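You operate a simulated robot arm through the tools that you are given. There is no shell and no other tool. Be economical: measure what you need, move in short steps, check, and stop when the job is done.

The job below is to be done with a simulated two-armed robot. You get a single attempt, and the scene is never put back.

TASK
Push the cart home, brake it, lift the bar and carry the blue roll to the wooden stand.
Fine: take the brake off to move the cart; set the roll on top of the stand.

The check looks at the end state, three seconds after you hand in, the way a careful person would. Anything else that was tipped, shoved, dropped, spilled or broken makes it a failure.

THE ROBOT
Two 7-joint arms with three-finger grippers on one trunk, on a base that drives. Base frame: it is fixed to the floor where the robot stands at the start and does not move with it; the origin is under the middle of the robot, x ahead of it, y to its left, z up; the surface under the hand at the start is at about z = 740. Readings come in mm, degrees, newtons and seconds.
The left shoulder is at the start at [30, 124, 983], the right one opposite. With the tool pointing down near the work surface each hand reaches from about 100 to 780 mm from the robot's upright axis, wherever it stands, measured 20 degrees to its own side. Places, roughly: black bar [800, 0, 800]; blue wall lever [1400, 200, 1000]; cart brake lever [400, 0, 700]; green cart [800, 0, 400]; green hose roll [-250, 2250, 250]; green wall valve handle [1300, 300, 1200]; reel valve handle [1000, 500, 900]; top of the wooden stand [700, 500, 700]. Payload 2.2 kg a hand.
Tool frame (each hand has its own): the origin (TCP) lies between the finger pads and is the grasp point; the fingertips stand 28 mm ahead of it; z points along the fingers, y is the line along which they close. The gripper opens to 102 mm. The gripper's body begins 71 mm behind the TCP.
Orientation is that of the tool frame in the base frame, as [roll, pitch, yaw] about the fixed x, y, z axes, in that order (R = Rz(yaw) Ry(pitch) Rx(roll)). With the fingers straight down and closing along the base's y, the tool's x points along the base's -x, its y along +y and its z along -z.

THE INTERFACE
- The arms move only by the tool apply_moves. It takes "left_series", "right_series" or both (then of equal length, played together; a hand with none holds still); each is a list of rows, each a list of 7 numbers: the gripper command, from -1 (shut) to 1 (fully open), values between in proportion, then the shift along the base's x, y, z in units of 50 mm (1.0 is 50 mm), then the turn, a rotation vector about the base's x, y, z in units of 8 degrees (1.0 is 8 degrees). In form: [[jaw, dx, dy, dz, rx, ry, rz], ...]. A call has 1 to 20 rows; each row shifts and turns the commanded pose from where the row before left it. A call with a number of a shift or a turn outside -1 to 1 is refused whole. Each row takes 0.2 s and may step no farther than 50 mm and 8.6 degrees from the row before; otherwise, or with a gripper value out of range, the whole call is refused. A pose out of reach is approached as far as the arm can. The call stops where the force on the tool passes 90 N (or 10 N more than at its start, if that is more) or the arm is blocked; 0.2 s more then pass. The fingers move at their own pace and stop on an object; they squeeze with about 32 N. The grip force told is the motor's: it shows also when the fingers shut on nothing. Time passes only in rows, and 0.2 s behind the last, so rows that do not move let the fingers close. The reply holds the time, the measured pose of the TCP, the force on the tool along the base axes, the opening and the grip force, in the units named above and with some noise, with the torque about the TCP (base axes, N m) and any sound that the robot's microphone picked up, and new pictures: "views" is both (left out), scene, wrist or none (wrist: the cameras of the hands that moved).
- Cameras (640 x 400 px; columns grow to the right, rows downward): "scene" is now at [47.7, 6, 1697.6]; the picture's right is [0.06, -1.00, 0.00], its down [-0.84, -0.05, -0.54] and it looks along [0.54, 0.03, -0.84] (base axes); focal length 275 px, centre (320, 200). "left" rides on the left gripper at [72, 38, -86] in its tool frame; the picture's right is [-0.46, 0.89, 0.00], its down [-0.60, -0.32, -0.73] and it looks along [-0.65, -0.34, 0.68] (tool axes); focal length 256 px, centre (320, 200). "right" rides on the right gripper at [69, 44, -86] in its tool frame; the picture's right is [-0.53, 0.85, 0.00], its down [-0.58, -0.36, -0.73] and it looks along [-0.62, -0.39, 0.68] (tool axes); focal length 256 px, centre (320, 200). There is no depth. A picture from a camera that has moved, and an enlarged one, comes with that camera's place and axes in the base frame and with its lens. The place of the scene camera against the robot may be out by one fixed shift of up to 18 mm in any direction.
- move_column(by): slides the trunk up (or, below 0, down) by that many mm; the arms and the scene camera ride with it, the base frame stays. It gives what a move gives, with no picture.
- base_move(legs): drives the robot by 1 to 6 legs, each [ahead, left, turn to the left] in mm, mm and degrees, along the robot's own axes; the way and the turn of a leg run together, so that a leg with both is an arc; at most 1500 mm and 180 degrees a leg. The arms and the cameras ride along, it lands a little off, and it stops where it bumps. It gives what a move gives, and a new picture of the scene camera.
- pan_tilt(pan, tilt): turns the head with the scene camera to pan (to the left, within 143 degrees either way) and tilt (down, from -29 to 69), counted from straight ahead of the robot. It gives what a move gives, and a new picture of the scene camera.
- inspect(camera, box): a new picture of the part [left, top, right, bottom] of that camera's present view, enlarged. No time passes.
- hand_in(): hands the job in; it is judged then, once.

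Go step by step. Nothing tells you exact positions but the pictures and the camera data: compare them with the known pose of the tool, close in by small moves and look again before you grip or let go. The budget is 120 turns and 260 pictures, counting those below and the enlarged ones. Unless the task says otherwise, let go and move clear before handing in, and close with one line.

The tools are called after "Request:" by a JSON object that holds its "name" and its "arguments". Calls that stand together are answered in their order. apply_moves: Moves the arms, as the interface text tells. Its arguments: {"type":"object","properties":{"left_series":{"type":"array"},"right_series":{"type":"array"},"views":{"type":"string","enum":["both","scene","wrist","none"]}},"required":[]} The other tools are called the same way: move_column (by) slides the trunk up or down; base_move (legs) drives the base; pan_tilt (pan, tilt) turns the head that bears the scene camera; inspect (camera, box) takes an enlarged picture of a part of a camera's view; hand_in () hands the job in.

At the start:

```text
time_s: 0.0
left_eef_pos: [552.1, 362.3, 1216.1]
left_orientation: [-179.9, 0.0, 180.0]
left_ft_force: [-0.5, -0.3, -0.7]
left_torque: [0.03, -0.02, 0.03]
left_gripper_width: 102.0
left_gripper_force: 0.0
right_eef_pos: [550.8, -145.4, 1185.4]
right_orientation: [-180.0, 0.0, -179.9]
right_ft_force: [-0.1, -0.3, 0.1]
right_torque: [0.0, 0.01, -0.01]
right_gripper_width: 102.2
right_gripper_force: 0.2
trunk travel left (down, up): [-225.0, 315.0]
robot x, y, heading: [-3.6, 0.3, 0.1]
head pan, tilt: [3.3, 57.2]
```

scene: 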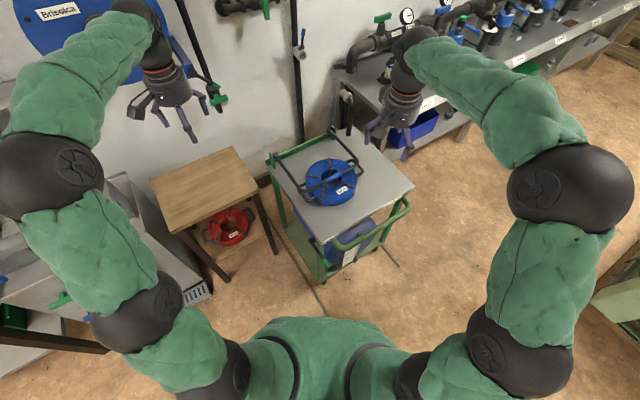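
right: 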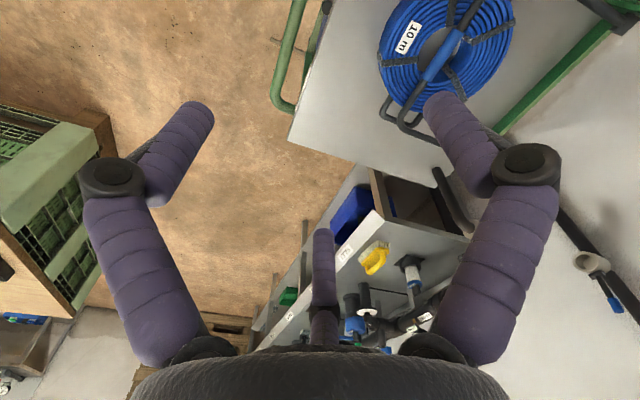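
left: 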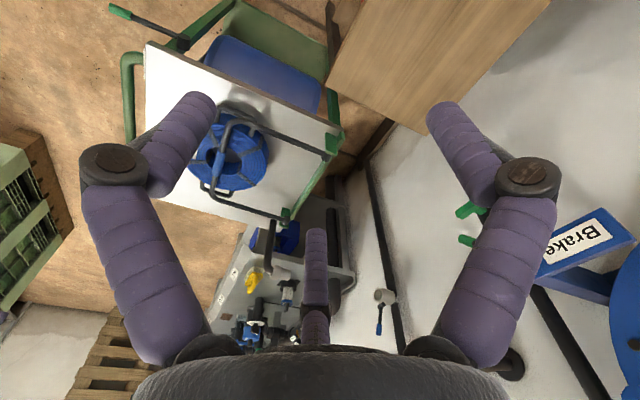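

I see a cart ahead with a blue hose roll under a black bar, and a wooden stand to its left. I look closer before moving anything.

Request:
{"name": "inspect", "arguments": {"camera": "scene", "box": [240, 110, 440, 300]}}

Request:
{"name": "pan_tilt", "arguments": {"pan": 0, "tilt": 25}}

```text
2.11 times, centred on (340, 205) of scene
camera zoom: at [47.7, 6.0, 1697.6], right [0.06, -1.0, 0.0], down [-0.84, -0.05, -0.54], along [0.54, 0.03, -0.84], focal length 580 px, centre (278, 190)
```

zoom: 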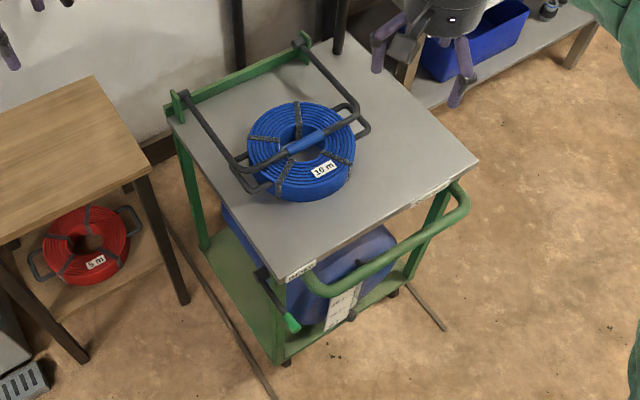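

```text
time_s: 1.0
left_eef_pos: [551.0, 362.5, 1217.8]
left_orientation: [-180.0, 0.0, 179.9]
left_ft_force: [0.1, 0.4, -0.4]
left_torque: [0.0, 0.01, 0.0]
left_gripper_width: 102.0
left_gripper_force: 0.1
right_eef_pos: [551.1, -144.4, 1184.4]
right_orientation: [-179.9, 0.1, -179.9]
right_ft_force: [-0.2, -0.4, -0.5]
right_torque: [-0.01, 0.01, -0.01]
right_gripper_width: 102.2
right_gripper_force: 0.0
trunk travel left (down, up): [-225.0, 315.0]
robot x, y, heading: [0.3, -1.2, -0.1]
head pan, tilt: [0.0, 25.0]
camera scene: at [70.3, 2.0, 1744.3], right [0.0, -1.0, 0.0], down [-0.42, 0.0, -0.91], along [0.91, 0.0, -0.42], focal length 275 px, centre (320, 200)
```

scene: 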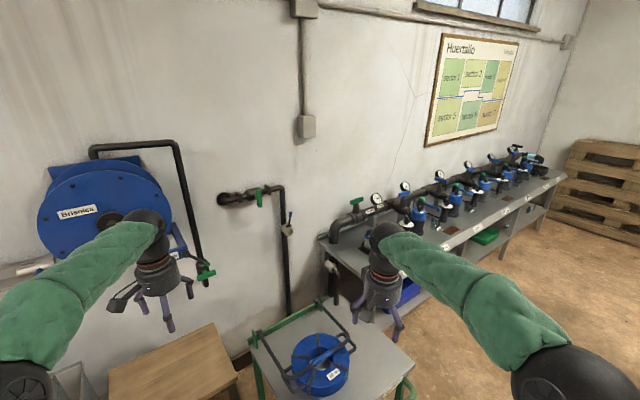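

The cart carries labels, and there are lines on the floor. I look at them at higher zoom.

Request:
{"name": "pan_tilt", "arguments": {"pan": 0, "tilt": 55}}

Request:
{"name": "inspect", "arguments": {"camera": "scene", "box": [270, 220, 370, 300]}}

Request:
{"name": "inspect", "arguments": {"camera": "scene", "box": [230, 110, 390, 220]}}

Request:
{"name": "inspect", "arguments": {"camera": "right", "box": [260, 0, 640, 240]}}

```text
time_s: 1.9
left_eef_pos: [551.8, 362.9, 1216.1]
left_orientation: [180.0, 0.1, -179.9]
left_ft_force: [-0.3, 0.1, -0.7]
left_torque: [0.01, 0.0, -0.02]
left_gripper_width: 101.9
left_gripper_force: 0.0
right_eef_pos: [551.2, -145.1, 1185.5]
right_orientation: [179.9, 0.0, -180.0]
right_ft_force: [0.3, 0.3, 0.1]
right_torque: [0.01, 0.04, 0.01]
right_gripper_width: 101.9
right_gripper_force: 0.1
trunk travel left (down, up): [-225.0, 315.0]
robot x, y, heading: [-5.6, 0.3, 0.1]
head pan, tilt: [0.0, 55.0]
camera scene: at [50.3, 2.0, 1700.5], right [0.0, -1.0, 0.0], down [-0.82, 0.0, -0.57], along [0.57, 0.0, -0.82], focal length 275 px, centre (320, 200)
```

scene: 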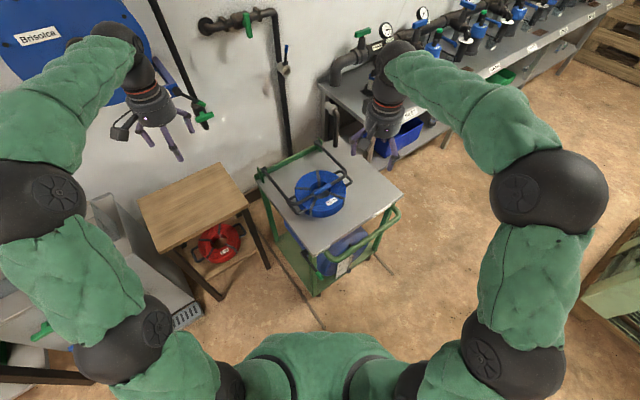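

```text
5.00 times, centred on (320, 260) of scene
camera zoom: at [50.3, 2.0, 1700.5], right [0.0, -1.0, 0.0], down [-0.82, 0.0, -0.57], along [0.57, 0.0, -0.82], focal length 1377 px, centre (320, -100)
```

zoom: 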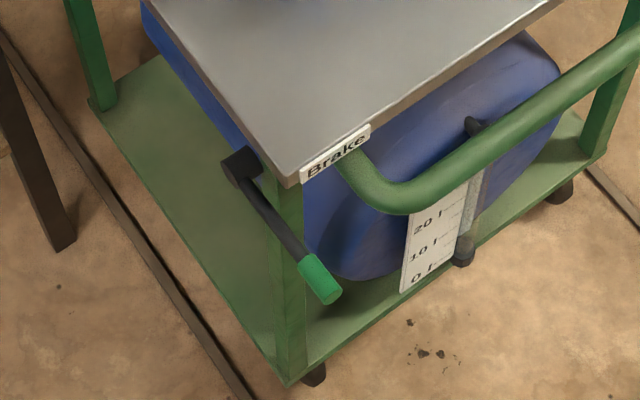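

```text
3.64 times, centred on (310, 165) of scene
camera zoom: at [50.3, 2.0, 1700.5], right [0.0, -1.0, 0.0], down [-0.82, 0.0, -0.57], along [0.57, 0.0, -0.82], focal length 1002 px, centre (356, 327)
```

zoom: 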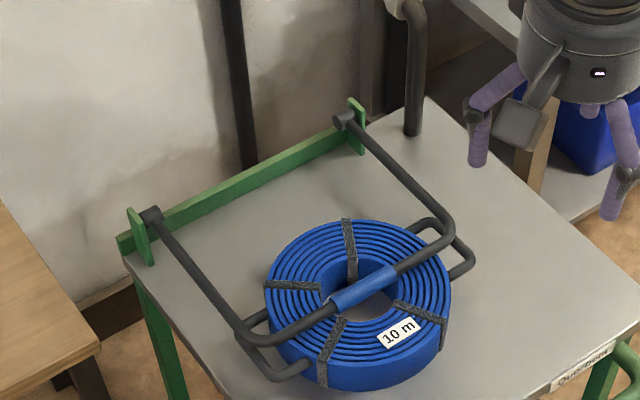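

```text
1.67 times, centred on (450, 120) of right
camera zoom: at [481.7, -100.3, 1272.7], right [0.53, 0.85, 0.0], down [0.58, -0.36, 0.73], along [0.62, -0.39, -0.68], focal length 427 px, centre (103, 333)
```

zoom: 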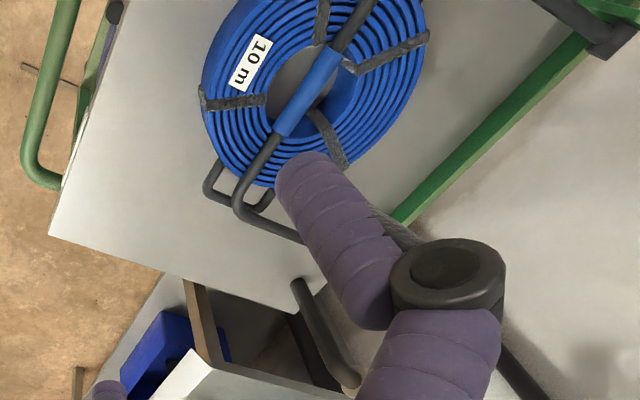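

The cart stands skewed to me, with its handle on the near side. Before moving I look around the room for a sign of "home".

Request:
{"name": "pan_tilt", "arguments": {"pan": 100, "tilt": 35}}

Request:
{"name": "pan_tilt", "arguments": {"pan": -90, "tilt": 35}}

Request:
{"name": "pan_tilt", "arguments": {"pan": -143, "tilt": 40}}

Request:
{"name": "pan_tilt", "arguments": {"pan": 10, "tilt": 42}}

Request:
{"name": "inspect", "arguments": {"camera": "scene", "box": [220, 150, 440, 300]}}

```text
time_s: 3.7
left_eef_pos: [551.6, 362.8, 1217.6]
left_orientation: [-180.0, 0.1, -180.0]
left_ft_force: [-0.1, -1.2, 0.0]
left_torque: [0.01, -0.01, 0.04]
left_gripper_width: 102.0
left_gripper_force: 0.0
right_eef_pos: [551.3, -143.2, 1186.0]
right_orientation: [-179.9, 0.0, -180.0]
right_ft_force: [-0.1, 0.5, -0.2]
right_torque: [-0.02, 0.01, -0.02]
right_gripper_width: 101.7
right_gripper_force: 0.1
trunk travel left (down, up): [-225.0, 315.0]
robot x, y, heading: [-0.9, -1.5, 0.1]
head pan, tilt: [100.0, 35.0]
camera scene: at [-37.1, 88.7, 1728.6], right [0.98, 0.17, 0.0], down [0.1, -0.57, -0.82], along [-0.14, 0.81, -0.57], focal length 275 px, centre (320, 200)
```

scene: 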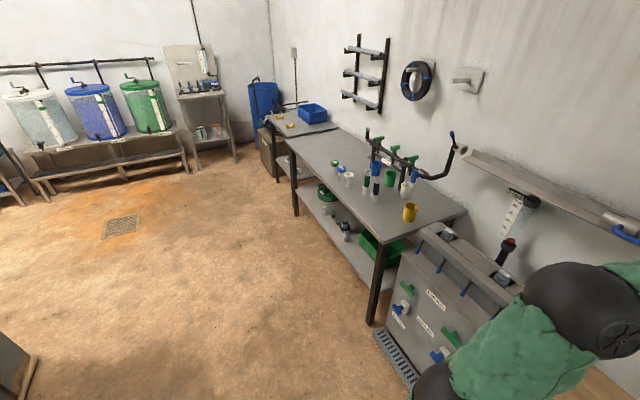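

```text
time_s: 6.5
left_eef_pos: [551.2, 363.0, 1217.4]
left_orientation: [-180.0, 0.0, 179.9]
left_ft_force: [-0.1, 0.4, 0.0]
left_torque: [0.0, 0.0, 0.02]
left_gripper_width: 102.3
left_gripper_force: 0.0
right_eef_pos: [551.3, -144.1, 1186.3]
right_orientation: [179.9, 0.0, 180.0]
right_ft_force: [0.5, -0.4, 0.7]
right_torque: [0.0, -0.01, 0.0]
right_gripper_width: 102.2
right_gripper_force: 0.0
trunk travel left (down, up): [-225.0, 315.0]
robot x, y, heading: [-0.0, -1.3, -0.3]
head pan, tilt: [-90.0, 35.0]
camera scene: at [-21.8, -86.1, 1728.7], right [-1.0, 0.0, 0.0], down [0.0, 0.57, -0.82], along [0.0, -0.82, -0.57], focal length 275 px, centre (320, 200)
```

scene: 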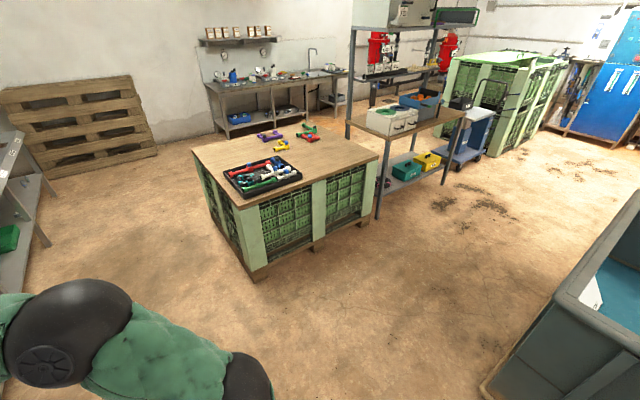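

```text
time_s: 7.7
left_eef_pos: [550.8, 362.2, 1217.0]
left_orientation: [179.9, -0.1, 180.0]
left_ft_force: [-0.3, -0.7, 0.2]
left_torque: [0.0, 0.01, -0.04]
left_gripper_width: 102.1
left_gripper_force: 0.0
right_eef_pos: [551.1, -143.9, 1185.6]
right_orientation: [180.0, 0.0, 180.0]
right_ft_force: [0.5, 0.3, -0.2]
right_torque: [0.01, -0.02, -0.01]
right_gripper_width: 102.1
right_gripper_force: 0.0
trunk travel left (down, up): [-225.0, 315.0]
robot x, y, heading: [0.9, -0.7, -0.0]
head pan, tilt: [-143.0, 40.0]
camera scene: at [-89.7, -49.3, 1721.1], right [-0.6, 0.8, 0.0], down [0.51, 0.39, -0.77], along [-0.61, -0.46, -0.64], focal length 275 px, centre (320, 200)
```

scene: 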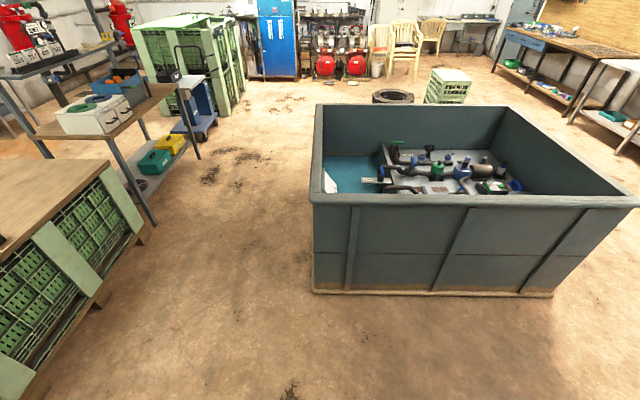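

```text
time_s: 10.1
left_eef_pos: [549.6, 362.5, 1216.9]
left_orientation: [179.9, 0.0, 180.0]
left_ft_force: [0.1, 0.5, -0.3]
left_torque: [0.01, 0.02, 0.01]
left_gripper_width: 102.0
left_gripper_force: 0.0
right_eef_pos: [551.5, -144.4, 1184.8]
right_orientation: [179.9, -0.1, 180.0]
right_ft_force: [0.0, 1.4, -0.9]
right_torque: [-0.01, 0.02, -0.04]
right_gripper_width: 101.7
right_gripper_force: 0.1
trunk travel left (down, up): [-225.0, 315.0]
robot x, y, heading: [0.8, -0.2, 0.2]
head pan, tilt: [10.0, 42.0]
camera scene: at [60.5, 16.4, 1718.1], right [0.17, -0.98, 0.0], down [-0.66, -0.12, -0.74], along [0.73, 0.13, -0.67], focal length 275 px, centre (320, 200)
```

scene: 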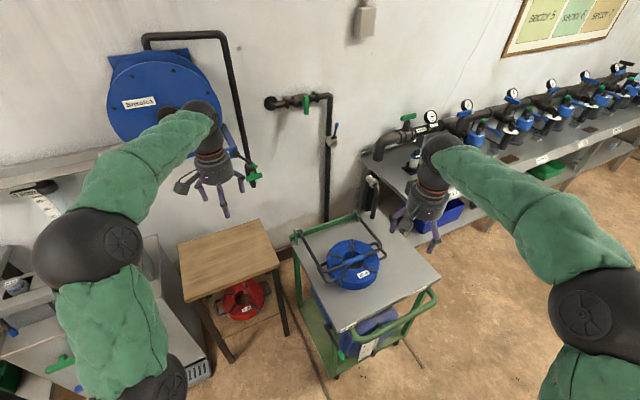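

```text
2.67 times, centred on (330, 225) of scene
camera zoom: at [60.5, 16.4, 1718.1], right [0.17, -0.98, 0.0], down [-0.66, -0.12, -0.74], along [0.73, 0.13, -0.67], focal length 734 px, centre (293, 133)
```

zoom: 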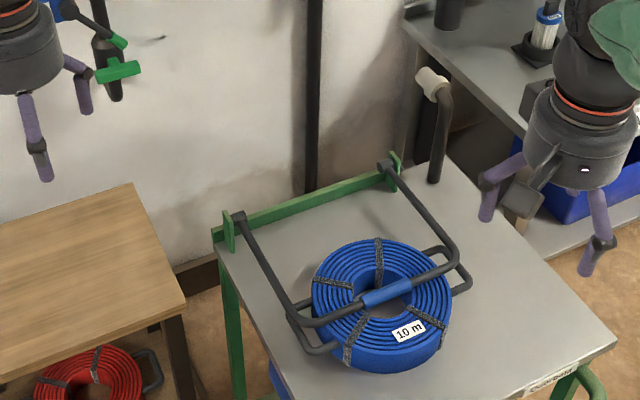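

From the pictures I put the cart heading at about 35° in the base frame. It sits between two parallel floor rails that run to the wall, with about 500 mm still to go. I drive to the right and turn to line up behind its handle.

Request:
{"name": "base_move", "arguments": {"legs": [[0, -510, 0], [90, 0, 0], [0, 0, 35.5]]}}

Request:
{"name": "pan_tilt", "arguments": {"pan": 0, "tilt": 50}}

Request:
{"name": "inspect", "arguments": {"camera": "scene", "box": [220, 80, 420, 280]}}

```text
time_s: 15.4
left_eef_pos: [335.2, 109.6, 1216.0]
left_orientation: [-180.0, 0.0, -145.2]
left_ft_force: [-0.3, 0.8, -0.3]
left_torque: [-0.01, 0.0, 0.0]
left_gripper_width: 101.7
left_gripper_force: 0.2
right_eef_pos: [625.5, -306.8, 1184.6]
right_orientation: [-180.0, -0.1, -145.3]
right_ft_force: [-0.1, 0.3, 0.3]
right_torque: [-0.02, 0.01, 0.01]
right_gripper_width: 102.0
right_gripper_force: 0.1
trunk travel left (down, up): [-225.0, 315.0]
robot x, y, heading: [84.9, -504.9, 34.9]
head pan, tilt: [10.0, 42.0]
camera scene: at [132.7, -458.5, 1718.1], right [0.7, -0.71, 0.0], down [-0.47, -0.47, -0.74], along [0.53, 0.52, -0.67], focal length 275 px, centre (320, 200)
```

scene: 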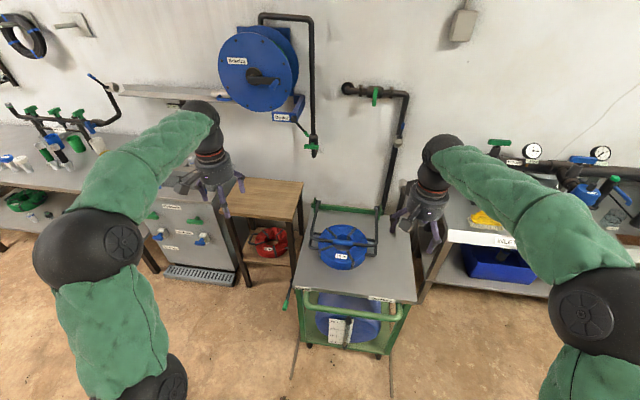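

```text
time_s: 16.1
left_eef_pos: [337.3, 109.5, 1217.4]
left_orientation: [-180.0, 0.0, -145.3]
left_ft_force: [-0.4, -0.2, 0.0]
left_torque: [-0.01, 0.03, -0.01]
left_gripper_width: 102.1
left_gripper_force: 0.1
right_eef_pos: [625.8, -307.2, 1184.6]
right_orientation: [180.0, 0.1, -145.2]
right_ft_force: [-0.4, -1.1, -0.2]
right_torque: [0.05, 0.01, 0.01]
right_gripper_width: 101.9
right_gripper_force: 0.0
trunk travel left (down, up): [-225.0, 315.0]
robot x, y, heading: [90.4, -504.8, 34.9]
head pan, tilt: [0.0, 50.0]
camera scene: at [137.0, -473.7, 1706.9], right [0.57, -0.82, 0.0], down [-0.63, -0.44, -0.64], along [0.53, 0.37, -0.77], focal length 275 px, centre (320, 200)
```

scene: 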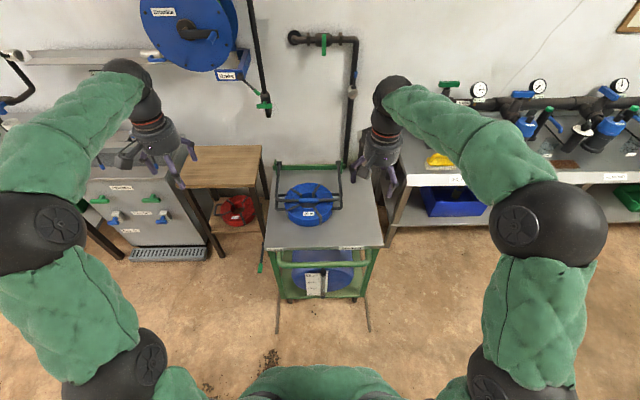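

```text
2.00 times, centred on (320, 180) of scene
camera zoom: at [137.0, -473.7, 1706.9], right [0.57, -0.82, 0.0], down [-0.63, -0.44, -0.64], along [0.53, 0.37, -0.77], focal length 551 px, centre (320, 240)
```

zoom: 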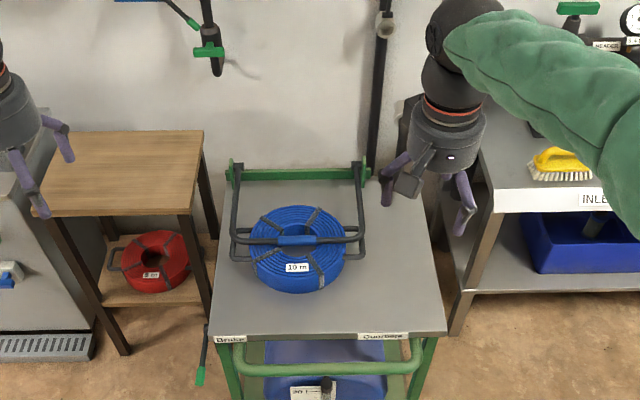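

I'm now aligned behind the cart. The brake lever sits on its left rear corner and sticks out toward me. I lower the left hand beside it for a closer view.

Request:
{"name": "apply_moves", "arguments": {"left_series": [[1, -0.16, -0.25, -0.95, 0, 0, 0], [1, -0.16, -0.25, -0.95, 0, 0, 0], [1, -0.16, -0.25, -0.95, 0, 0, 0], [1, -0.16, -0.25, -0.95, 0, 0, 0], [1, -0.16, -0.25, -0.95, 0, 0, 0], [1, -0.16, -0.25, -0.95, 0, 0, 0], [1, -0.16, -0.25, -0.95, 0, 0, 0], [1, -0.16, -0.25, -0.95, 0, 0, 0]]}}

Request:
{"name": "inspect", "arguments": {"camera": "scene", "box": [220, 220, 320, 300]}}

```text
time_s: 17.9
left_eef_pos: [273.0, 12.2, 836.2]
left_orientation: [-180.0, -0.1, -145.2]
left_ft_force: [0.3, -0.6, 0.0]
left_torque: [0.0, -0.02, 0.02]
left_gripper_width: 102.0
left_gripper_force: 0.0
right_eef_pos: [625.4, -305.7, 1184.9]
right_orientation: [-180.0, 0.0, -145.2]
right_ft_force: [0.4, -0.9, 0.7]
right_torque: [0.0, 0.01, -0.01]
right_gripper_width: 101.9
right_gripper_force: 0.0
trunk travel left (down, up): [-225.0, 315.0]
robot x, y, heading: [90.3, -503.2, 34.8]
head pan, tilt: [0.0, 50.0]
camera scene: at [137.1, -473.2, 1706.9], right [0.57, -0.82, 0.0], down [-0.63, -0.44, -0.64], along [0.53, 0.37, -0.77], focal length 275 px, centre (320, 200)
camera left: at [191.7, 0.8, 921.2], right [-0.12, 0.99, 0.0], down [0.68, 0.08, 0.73], along [0.73, 0.09, -0.68], focal length 256 px, centre (320, 200)
```

scene: 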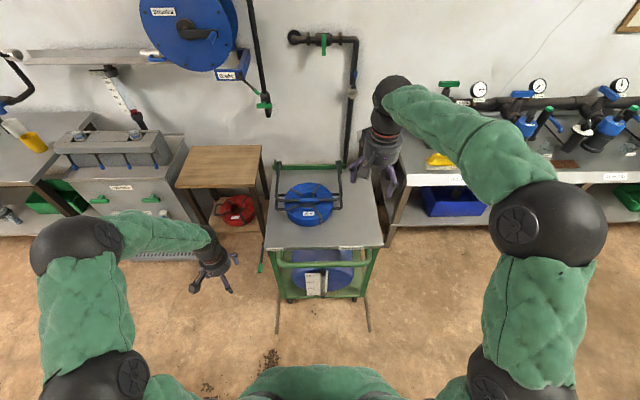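
left: 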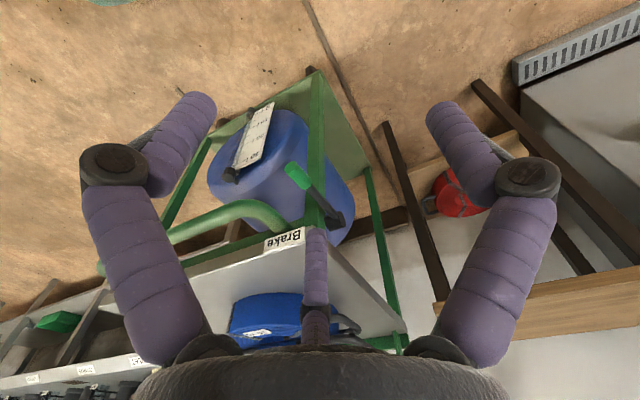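

```text
5.00 times, centred on (270, 260) of scene
camera zoom: at [137.1, -473.2, 1706.9], right [0.57, -0.82, 0.0], down [-0.63, -0.44, -0.64], along [0.53, 0.37, -0.77], focal length 1377 px, centre (570, -100)
```

zoom: 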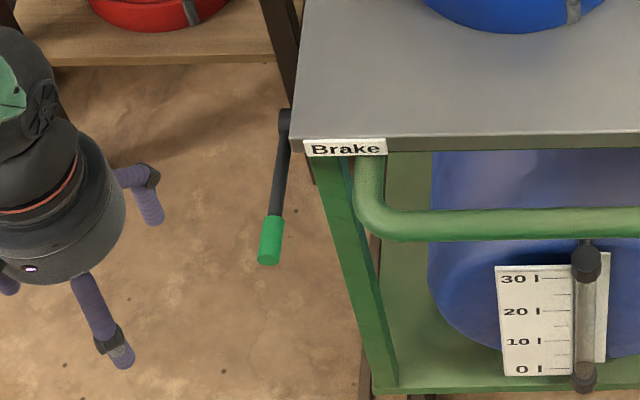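

The lever lies horizontal and points rearward. Its pivot is near (490, 61, 680) and its green tip near (392, -10, 683). I hover the half-open left gripper over the grip and look again.

Request:
{"name": "apply_moves", "arguments": {"left_series": [[0.37, 0.9, -0.07, 0, 0, 0, 0], [0.37, 0.9, -0.07, 0, 0, 0, 0], [0.37, 0.9, -0.06, 0, 0, 0, 0], [0.37, 0, 0, -0.7, 0, 0, 0], [0.37, 0, 0, -0.6, 0, 0, 0]]}}

Request:
{"name": "inspect", "arguments": {"camera": "scene", "box": [220, 210, 320, 290]}}

```text
time_s: 19.1
left_eef_pos: [408.1, -0.7, 769.6]
left_orientation: [179.9, 0.0, -145.2]
left_ft_force: [0.9, 0.3, 0.0]
left_torque: [-0.02, 0.03, 0.0]
left_gripper_width: 70.2
left_gripper_force: 0.1
right_eef_pos: [626.1, -306.4, 1186.0]
right_orientation: [180.0, 0.1, -145.2]
right_ft_force: [1.0, -0.3, -0.4]
right_torque: [0.03, 0.05, 0.02]
right_gripper_width: 101.8
right_gripper_force: 0.0
trunk travel left (down, up): [-225.0, 315.0]
robot x, y, heading: [90.0, -504.2, 34.6]
head pan, tilt: [0.0, 50.0]
camera scene: at [137.9, -473.6, 1706.9], right [0.57, -0.82, 0.0], down [-0.63, -0.44, -0.64], along [0.53, 0.37, -0.77], focal length 275 px, centre (320, 200)
camera left: at [327.3, -10.5, 856.0], right [-0.12, 0.99, 0.0], down [0.68, 0.08, 0.73], along [0.73, 0.09, -0.68], focal length 256 px, centre (320, 200)
```

scene: 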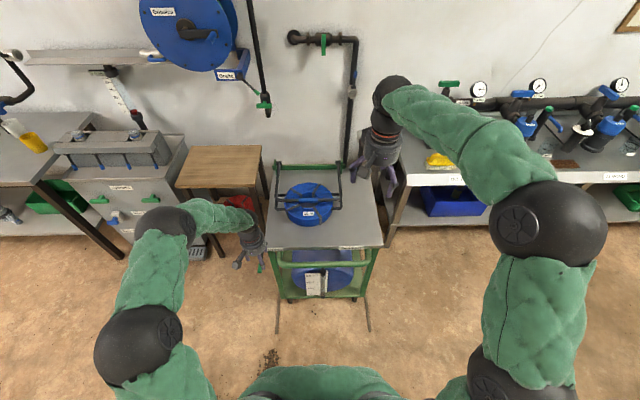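
left: 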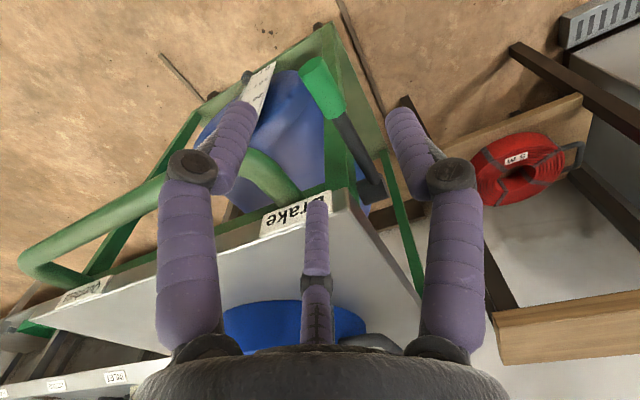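

```text
5.00 times, centred on (270, 250) of scene
camera zoom: at [137.9, -473.6, 1706.9], right [0.57, -0.82, 0.0], down [-0.63, -0.44, -0.64], along [0.53, 0.37, -0.77], focal length 1377 px, centre (570, -50)
```

zoom: 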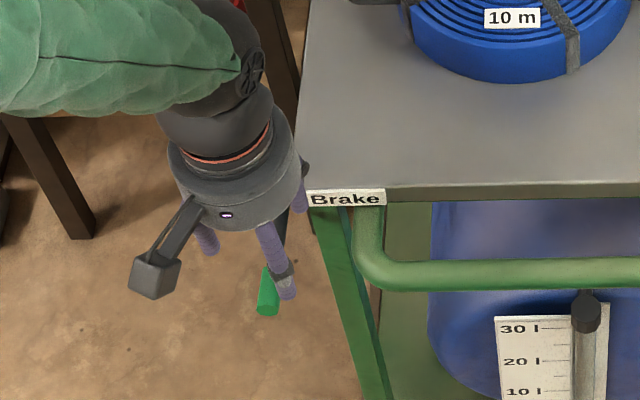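

The open gripper sits almost centred over the green grip, about 5 mm off sideways. I correct that, descend and close.

Request:
{"name": "apply_moves", "arguments": {"left_series": [[0.37, -0.05, 0.08, -0.6, 0, 0, 0], [0.37, 0, 0, -0.6, 0, 0, 0], [0.37, 0, 0, -0.5, 0, 0, 0]]}}

Request:
{"name": "inspect", "arguments": {"camera": "scene", "box": [220, 210, 320, 290]}}

```text
time_s: 19.9
left_eef_pos: [404.0, 3.4, 685.0]
left_orientation: [-179.8, 0.0, -145.1]
left_ft_force: [-0.1, 0.8, 0.4]
left_torque: [-0.03, -0.02, -0.01]
left_gripper_width: 69.6
left_gripper_force: 0.1
right_eef_pos: [626.6, -306.7, 1185.5]
right_orientation: [-180.0, 0.0, -145.3]
right_ft_force: [-0.4, 0.1, -0.5]
right_torque: [-0.03, -0.01, -0.01]
right_gripper_width: 102.3
right_gripper_force: 0.1
trunk travel left (down, up): [-225.0, 315.0]
robot x, y, heading: [92.2, -500.8, 34.8]
head pan, tilt: [0.0, 50.0]
camera scene: at [137.4, -473.1, 1706.9], right [0.57, -0.82, 0.0], down [-0.63, -0.44, -0.64], along [0.53, 0.37, -0.77], focal length 275 px, centre (320, 200)
camera left: at [323.0, -5.7, 770.6], right [-0.12, 0.99, 0.0], down [0.68, 0.08, 0.73], along [0.73, 0.09, -0.68], focal length 256 px, centre (320, 200)
```

scene: 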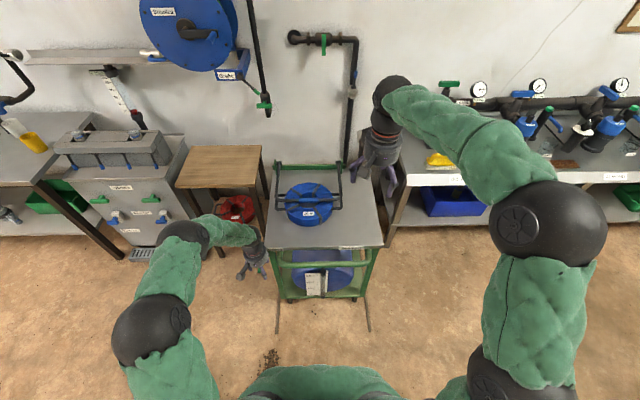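
left: 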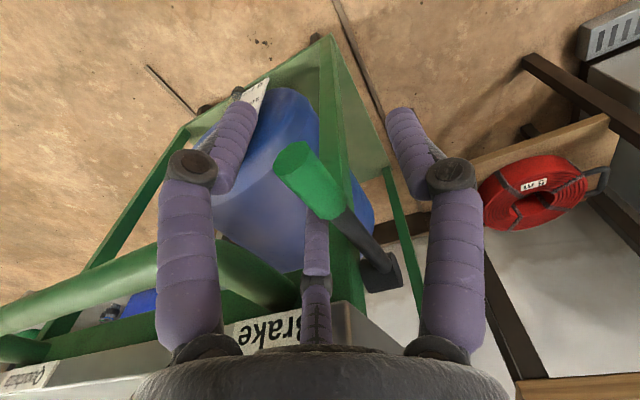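

```text
5.00 times, centred on (270, 250) of scene
camera zoom: at [137.4, -473.1, 1706.9], right [0.57, -0.82, 0.0], down [-0.63, -0.44, -0.64], along [0.53, 0.37, -0.77], focal length 1377 px, centre (570, -50)
```

zoom: 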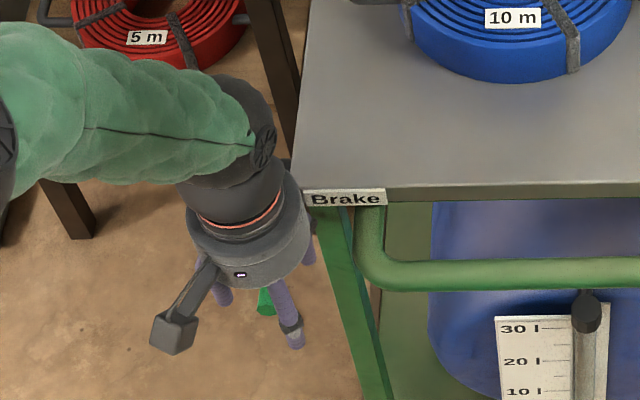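

The lever now passes through the grasp point, so I close on it.

Request:
{"name": "apply_moves", "arguments": {"left_series": [[-1, 0, 0, 0, 0, 0, 0], [-1, 0, 0, 0, 0, 0, 0], [-1, 0, 0, 0, 0, 0, 0]]}}

```text
time_s: 20.8
left_eef_pos: [402.4, -3.6, 684.1]
left_orientation: [-179.9, -0.5, -145.2]
left_ft_force: [7.7, -40.5, -2.8]
left_torque: [-0.04, 0.38, 1.24]
left_gripper_width: 26.4
left_gripper_force: 44.9
right_eef_pos: [626.0, -309.6, 1186.2]
right_orientation: [179.8, 0.0, -145.3]
right_ft_force: [-1.0, 0.0, -0.5]
right_torque: [-0.01, -0.02, 0.0]
right_gripper_width: 102.0
right_gripper_force: 0.1
trunk travel left (down, up): [-225.0, 315.0]
robot x, y, heading: [87.5, -502.7, 34.8]
head pan, tilt: [0.0, 50.0]
camera scene: at [138.0, -478.0, 1706.9], right [0.57, -0.82, 0.0], down [-0.63, -0.43, -0.64], along [0.53, 0.37, -0.77], focal length 275 px, centre (320, 200)
camera left: at [322.4, -12.8, 769.9], right [-0.12, 0.99, -0.01], down [0.68, 0.09, 0.73], along [0.72, 0.08, -0.69], focal length 256 px, centre (320, 200)
```

scene: 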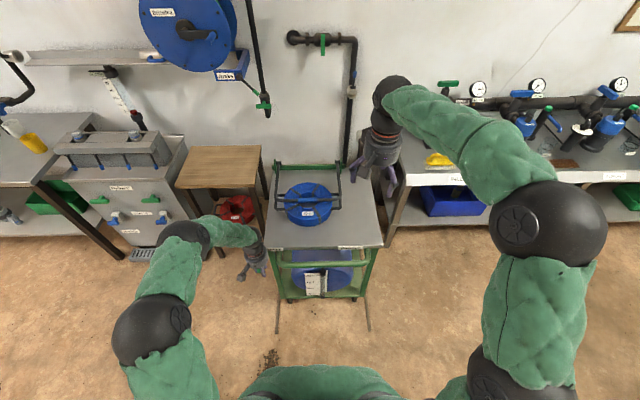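
left: 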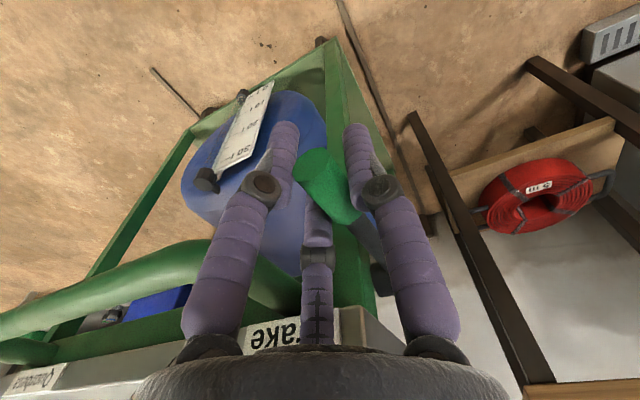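

I hold the lever with some side strain, so I relieve that first. Then I test 8 degrees downward to feel which way it gives.

Request:
{"name": "apply_moves", "arguments": {"left_series": [[-1, 0.02, -0.13, 0, 0, 0, 0], [-1, 0, 0, 0, 0, 0, 0]], "views": "none"}}

Request:
{"name": "apply_moves", "arguments": {"left_series": [[-1, 0.01, 0.01, -0.15, 0.29, -0.41, 0], [-1, 0.02, 0.01, -0.15, 0.29, -0.41, 0], [-1, 0, 0, 0, 0, 0, 0]], "views": "wrist"}}

```text
time_s: 21.4
left_eef_pos: [402.8, -2.9, 685.3]
left_orientation: [180.0, -0.3, -145.2]
left_ft_force: [0.4, -21.7, -14.8]
left_torque: [-0.93, 1.16, 1.36]
left_gripper_width: 26.4
left_gripper_force: 45.0
right_eef_pos: [626.5, -307.2, 1184.9]
right_orientation: [-179.9, 0.0, -145.2]
right_ft_force: [0.1, 0.0, 0.1]
right_torque: [-0.02, 0.04, 0.0]
right_gripper_width: 101.9
right_gripper_force: 0.0
trunk travel left (down, up): [-225.0, 315.0]
robot x, y, heading: [91.2, -502.4, 34.8]
head pan, tilt: [0.0, 50.0]
```

```text
time_s: 22.1
left_eef_pos: [408.6, -0.7, 675.6]
left_orientation: [179.9, 8.8, -145.2]
left_ft_force: [-2.4, -18.8, 39.8]
left_torque: [0.27, 0.52, 1.5]
left_gripper_width: 27.3
left_gripper_force: 45.3
right_eef_pos: [625.3, -310.5, 1186.9]
right_orientation: [179.8, 0.2, -145.3]
right_ft_force: [-0.1, 1.4, -0.3]
right_torque: [0.02, 0.04, -0.01]
right_gripper_width: 102.0
right_gripper_force: 0.2
trunk travel left (down, up): [-225.0, 315.0]
robot x, y, heading: [88.8, -499.9, 34.7]
head pan, tilt: [0.0, 50.0]
camera left: at [317.4, -16.9, 749.7], right [-0.13, 0.99, 0.07], down [0.58, 0.01, 0.81], along [0.8, 0.15, -0.58], focal length 256 px, centre (320, 200)
```

left: 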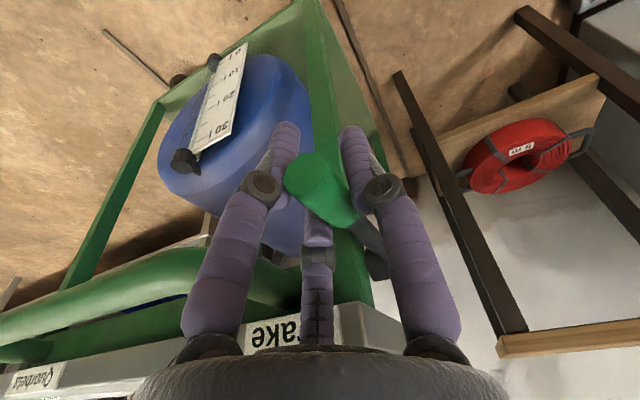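

Downward resists at about 40 N, so I go back and try upward instead.

Request:
{"name": "apply_moves", "arguments": {"left_series": [[-1, -0.03, -0.02, 0.15, -0.29, 0.41, 0], [-1, -0.01, -0.01, 0.15, -0.29, 0.41, 0], [-1, 0, 0, 0.15, -0.29, 0.41, 0], [-1, 0.01, 0.01, 0.15, -0.29, 0.41, 0], [-1, 0, 0, 0, 0, 0, 0]], "views": "wrist"}}

```text
time_s: 23.4
left_eef_pos: [409.3, -0.1, 701.2]
left_orientation: [-179.8, -7.6, -145.1]
left_ft_force: [29.4, 23.6, -14.7]
left_torque: [-0.01, 0.83, 1.09]
left_gripper_width: 26.7
left_gripper_force: 44.8
right_eef_pos: [628.5, -303.8, 1183.6]
right_orientation: [-180.0, -0.1, -145.2]
right_ft_force: [0.0, -0.5, 0.3]
right_torque: [-0.01, 0.02, 0.0]
right_gripper_width: 101.9
right_gripper_force: 0.1
trunk travel left (down, up): [-225.0, 315.0]
robot x, y, heading: [91.6, -503.5, 34.9]
head pan, tilt: [0.0, 50.0]
camera left: at [337.9, -2.0, 795.3], right [-0.13, 0.99, -0.06], down [0.75, 0.14, 0.65], along [0.65, 0.04, -0.76], focal length 256 px, centre (320, 200)
```

left: 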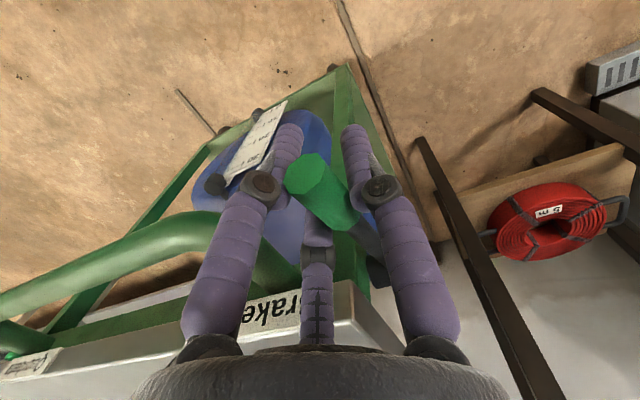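

Upward gives: the hand rose 16 mm and is drawn forward, as a swinging lever would do. I follow the arc up in steps.

Request:
{"name": "apply_moves", "arguments": {"left_series": [[-1, 0.08, 0.06, 0, 0, 0, 0], [-1, 0.125, 0.087, 0.25, -0.57, 0.82, 0], [-1, 0.152, 0.106, 0.23, -0.57, 0.82, 0], [-1, 0, 0, 0, 0, 0, 0]], "views": "wrist"}}

```text
time_s: 24.4
left_eef_pos: [421.3, 10.7, 725.0]
left_orientation: [-179.8, -24.2, -145.3]
left_ft_force: [-5.0, 11.2, -6.9]
left_torque: [0.06, 0.64, 0.69]
left_gripper_width: 28.0
left_gripper_force: 45.4
right_eef_pos: [626.3, -305.3, 1184.8]
right_orientation: [180.0, 0.0, -145.1]
right_ft_force: [-0.1, -0.1, 0.5]
right_torque: [-0.02, -0.03, 0.01]
right_gripper_width: 101.7
right_gripper_force: 0.1
trunk travel left (down, up): [-225.0, 315.0]
robot x, y, heading: [88.2, -502.9, 34.8]
head pan, tilt: [0.0, 50.0]
camera left: at [374.9, 24.6, 831.4], right [-0.16, 0.97, -0.19], down [0.88, 0.23, 0.42], along [0.45, -0.1, -0.89], focal length 256 px, centre (320, 200)
```

left: 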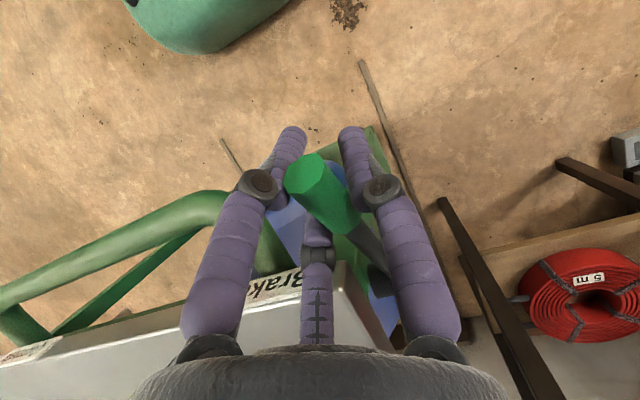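

Request:
{"name": "apply_moves", "arguments": {"left_series": [[-1, 0.177, 0.124, 0.2, -0.57, 0.82, 0], [-1, 0.197, 0.137, 0.168, -0.57, 0.82, 0], [-1, 0, 0, 0, 0, 0, 0]], "views": "both"}}

Request:
{"name": "inspect", "arguments": {"camera": "scene", "box": [210, 190, 330, 290]}}

```text
time_s: 25.1
left_eef_pos: [428.1, 15.6, 753.0]
left_orientation: [179.7, -39.8, -144.8]
left_ft_force: [-17.5, 11.6, 20.0]
left_torque: [0.97, -0.47, 0.47]
left_gripper_width: 29.6
left_gripper_force: 44.9
left hand out of reach, approached as far as the arm can: row 2
right_eef_pos: [623.6, -306.4, 1186.4]
right_orientation: [180.0, 0.0, -145.1]
right_ft_force: [0.3, -0.7, -0.9]
right_torque: [0.0, 0.04, 0.01]
right_gripper_width: 102.0
right_gripper_force: 0.0
trunk travel left (down, up): [-225.0, 315.0]
robot x, y, heading: [90.2, -501.2, 34.8]
head pan, tilt: [0.0, 50.0]
camera scene: at [134.8, -475.2, 1707.4], right [0.57, -0.82, 0.0], down [-0.63, -0.44, -0.64], along [0.53, 0.37, -0.77], focal length 275 px, centre (320, 200)
camera left: at [406.4, 46.0, 864.7], right [-0.22, 0.93, -0.29], down [0.95, 0.27, 0.17], along [0.24, -0.24, -0.94], focal length 256 px, centre (320, 200)
```

scene: 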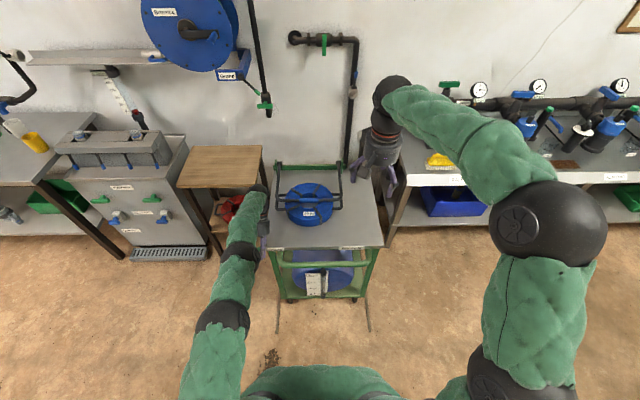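
left: 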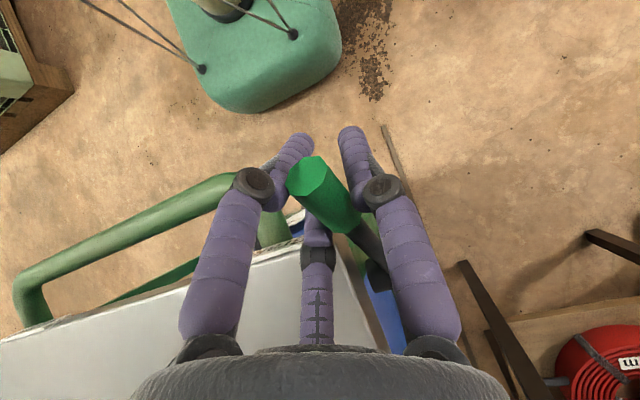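

```text
4.00 times, centred on (270, 240) of scene
camera zoom: at [134.8, -475.2, 1707.4], right [0.57, -0.82, 0.0], down [-0.63, -0.44, -0.64], along [0.53, 0.37, -0.77], focal length 1102 px, centre (520, 40)
```

zoom: 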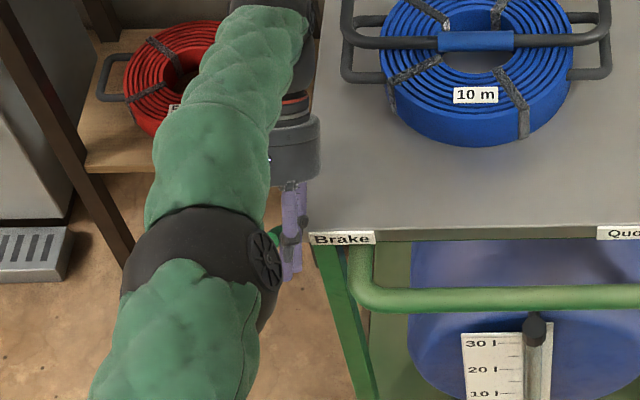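

The lever has swung to about 45° up and the hand is near its reach limit in this pose. I let go, back straight up and look at where the lever stays.

Request:
{"name": "apply_moves", "arguments": {"left_series": [[0.37, 0, 0, 0, 0, 0, 0], [0.37, 0, 0, 0, 0, 0, 0], [0.37, -0.2, -0.14, 0.5, 0.57, -0.82, 0], [0.37, -0.3, -0.21, 0.5, 0.57, -0.82, 0], [0.37, -0.4, -0.28, 0.5, 0.57, -0.82, 0], [0.37, -0.4, -0.28, 0.3, 0.57, -0.82, 0], [0.37, -0.6, -0.4, 0, 0.57, -0.82, 0]], "views": "both"}}

Request:
{"name": "inspect", "arguments": {"camera": "scene", "box": [210, 190, 330, 290]}}

```text
time_s: 26.0
left_eef_pos: [414.3, -16.6, 703.4]
left_orientation: [179.2, -36.3, -145.2]
left_ft_force: [-16.1, 12.8, 5.0]
left_torque: [-0.09, -0.92, 1.99]
left_gripper_width: 70.3
left_gripper_force: 0.1
right_eef_pos: [626.2, -304.5, 1185.7]
right_orientation: [180.0, 0.1, -145.1]
right_ft_force: [0.6, -0.7, -0.4]
right_torque: [0.02, 0.05, -0.01]
right_gripper_width: 102.0
right_gripper_force: 0.1
trunk travel left (down, up): [-225.0, 315.0]
robot x, y, heading: [88.3, -501.2, 35.0]
head pan, tilt: [0.0, 50.0]
stopped in row 4 (left hand): the force on the tool passed its limit at 124 N (the readings are from after the stop); the commanded pose is now the measured one
camera scene: at [138.0, -472.5, 1706.4], right [0.57, -0.82, 0.0], down [-0.63, -0.44, -0.64], along [0.53, 0.37, -0.77], focal length 275 px, centre (320, 200)
camera left: at [386.8, 9.4, 816.1], right [-0.19, 0.94, -0.27], down [0.94, 0.25, 0.23], along [0.28, -0.21, -0.94], focal length 256 px, centre (320, 200)
```

scene: 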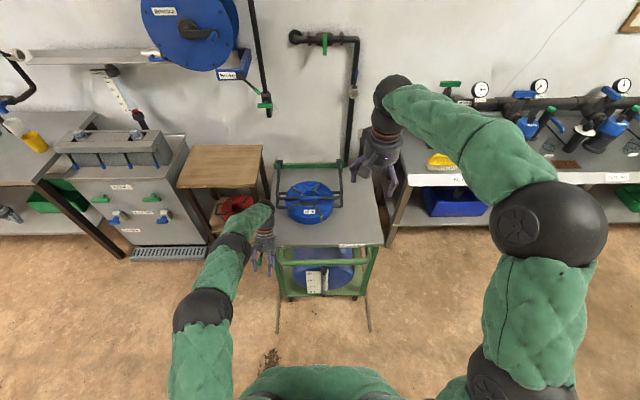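
left: 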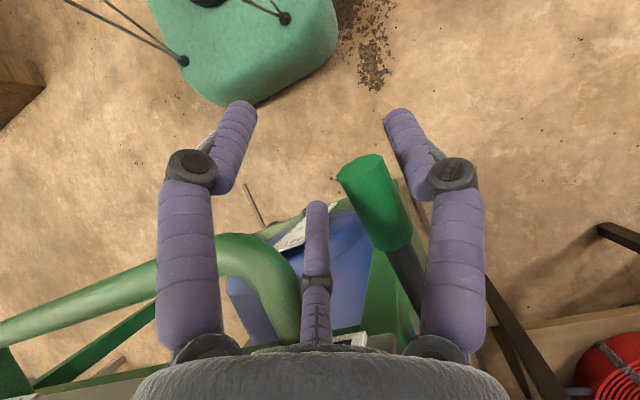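

```text
4.00 times, centred on (270, 240) of scene
camera zoom: at [138.0, -472.5, 1706.4], right [0.57, -0.82, 0.0], down [-0.63, -0.44, -0.64], along [0.53, 0.37, -0.77], focal length 1102 px, centre (520, 40)
```

zoom: 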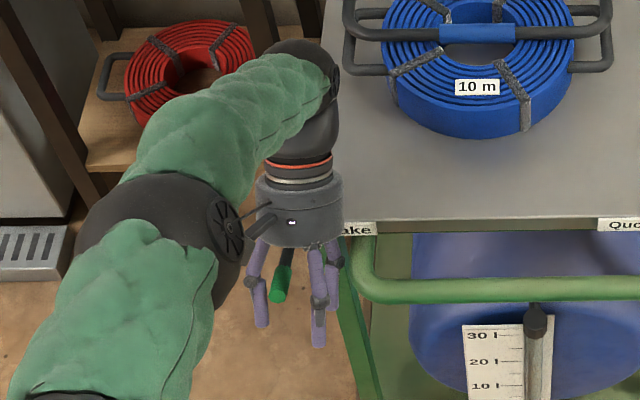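

The hand sagged as it opened, because it was at the edge of its reach. It now straddles the lever off-centre. I shift it sideways to centre it, then go straight up without turning.

Request:
{"name": "apply_moves", "arguments": {"left_series": [[0.37, -0.14, 0.2, 0, 0, 0, 0], [0.37, -0.1, -0.07, 0.2, 0, 0, 0], [0.37, -0.1, -0.07, 0.2, 0, 0, 0]], "views": "wrist"}}

```text
time_s: 26.8
left_eef_pos: [399.1, -19.0, 723.4]
left_orientation: [179.7, -36.4, -145.6]
left_ft_force: [-0.4, -0.2, 0.6]
left_torque: [-0.02, 0.02, 0.0]
left_gripper_width: 69.9
left_gripper_force: 0.1
right_eef_pos: [625.3, -306.4, 1186.8]
right_orientation: [-180.0, 0.1, -145.2]
right_ft_force: [-0.6, -0.6, -1.0]
right_torque: [0.01, 0.0, 0.01]
right_gripper_width: 101.9
right_gripper_force: 0.1
trunk travel left (down, up): [-225.0, 315.0]
robot x, y, heading: [91.0, -502.0, 35.1]
head pan, tilt: [0.0, 50.0]
camera left: at [371.0, 8.2, 835.3], right [-0.19, 0.94, -0.27], down [0.94, 0.25, 0.23], along [0.28, -0.21, -0.94], focal length 256 px, centre (320, 200)
```

left: 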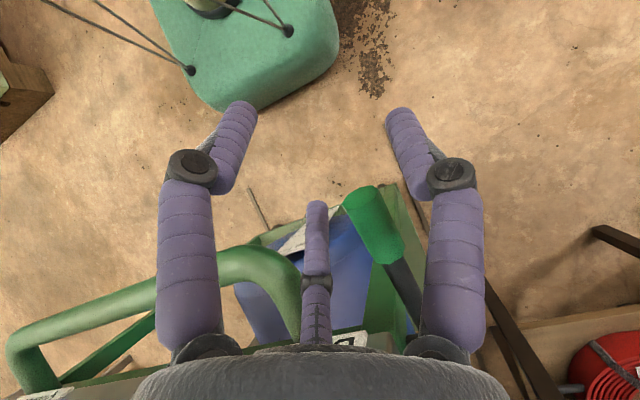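

The hand is free. I raise it, turn it back to vertical, and view the lever from outside.

Request:
{"name": "apply_moves", "arguments": {"left_series": [[0.37, -0.3, -0.1, 0.5, 0, 0, 0], [0.37, -0.4, -0.2, 0.5, 0.57, -0.82, 0], [0.37, -0.4, -0.2, 0.5, 0.57, -0.82, 0], [0.37, -0.4, -0.2, 0.5, 0.57, -0.82, 0], [0.37, -0.4, -0.2, 0.5, 0.57, -0.82, 0], [0.37, -0.3, -0.2, 0.2, 0.28, -0.41, 0]], "views": "both"}}

Request:
{"name": "inspect", "arguments": {"camera": "scene", "box": [220, 210, 320, 290]}}

```text
time_s: 28.2
left_eef_pos: [288.4, -73.4, 858.2]
left_orientation: [179.3, -0.3, -145.6]
left_ft_force: [-0.4, 0.4, 0.4]
left_torque: [0.01, -0.03, 0.0]
left_gripper_width: 70.0
left_gripper_force: 0.0
right_eef_pos: [624.6, -305.0, 1187.4]
right_orientation: [-180.0, 0.2, -145.1]
right_ft_force: [-0.2, 0.9, 0.0]
right_torque: [0.05, 0.02, 0.0]
right_gripper_width: 102.0
right_gripper_force: 0.0
trunk travel left (down, up): [-225.0, 315.0]
robot x, y, heading: [90.6, -502.0, 35.0]
head pan, tilt: [0.0, 50.0]
camera scene: at [136.3, -473.8, 1706.9], right [0.57, -0.82, 0.0], down [-0.63, -0.44, -0.64], along [0.53, 0.37, -0.77], focal length 275 px, centre (320, 200)
camera left: at [207.0, -83.2, 944.7], right [-0.12, 0.99, 0.01], down [0.69, 0.07, 0.72], along [0.72, 0.09, -0.69], focal length 256 px, centre (320, 200)
```

scene: 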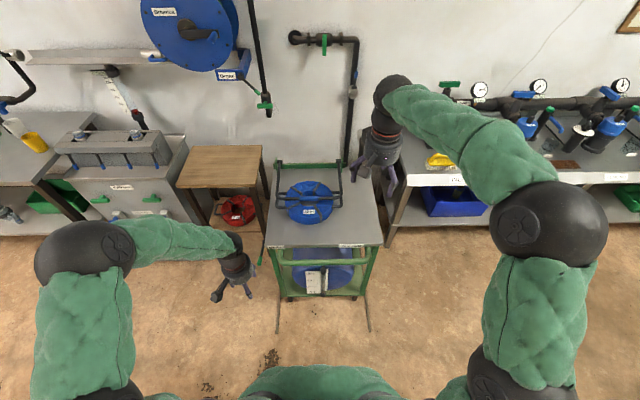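
left: 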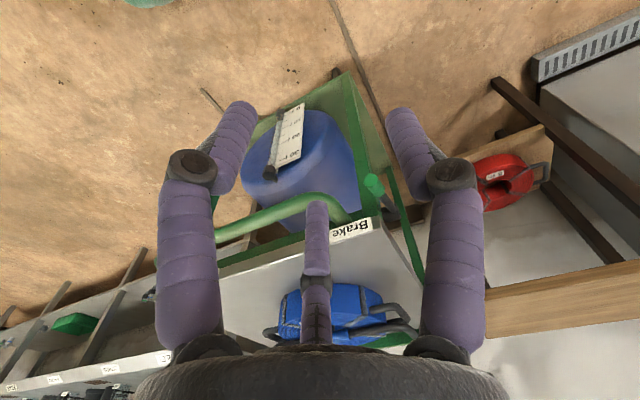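

```text
5.00 times, centred on (270, 250) of scene
camera zoom: at [136.3, -473.8, 1706.9], right [0.57, -0.82, 0.0], down [-0.63, -0.44, -0.64], along [0.53, 0.37, -0.77], focal length 1377 px, centre (570, -50)
```

zoom: 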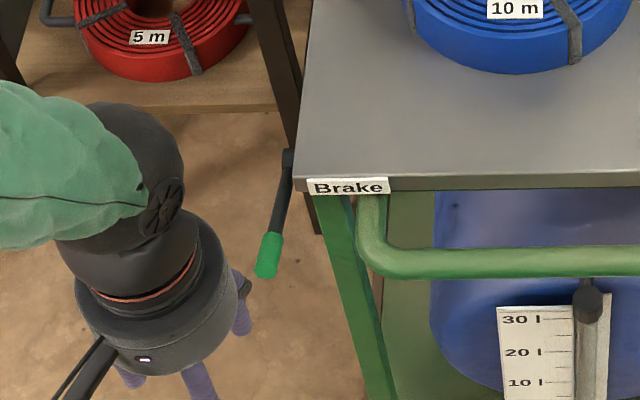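

The lever has stayed about 20° up, so it holds its place. I grip it again, keeping the tool vertical so the lever can turn between the fingers, and lift it further.

Request:
{"name": "apply_moves", "arguments": {"left_series": [[0.37, 0.8, 0.5, -0.2, 0, 0, 0], [0.37, 0.8, 0.5, -0.4, 0, 0, 0], [0.37, 0.8, 0.5, -0.6, 0, 0, 0]], "views": "both"}}

```text
refused: row 2 steps farther than a row can; nothing moved
```

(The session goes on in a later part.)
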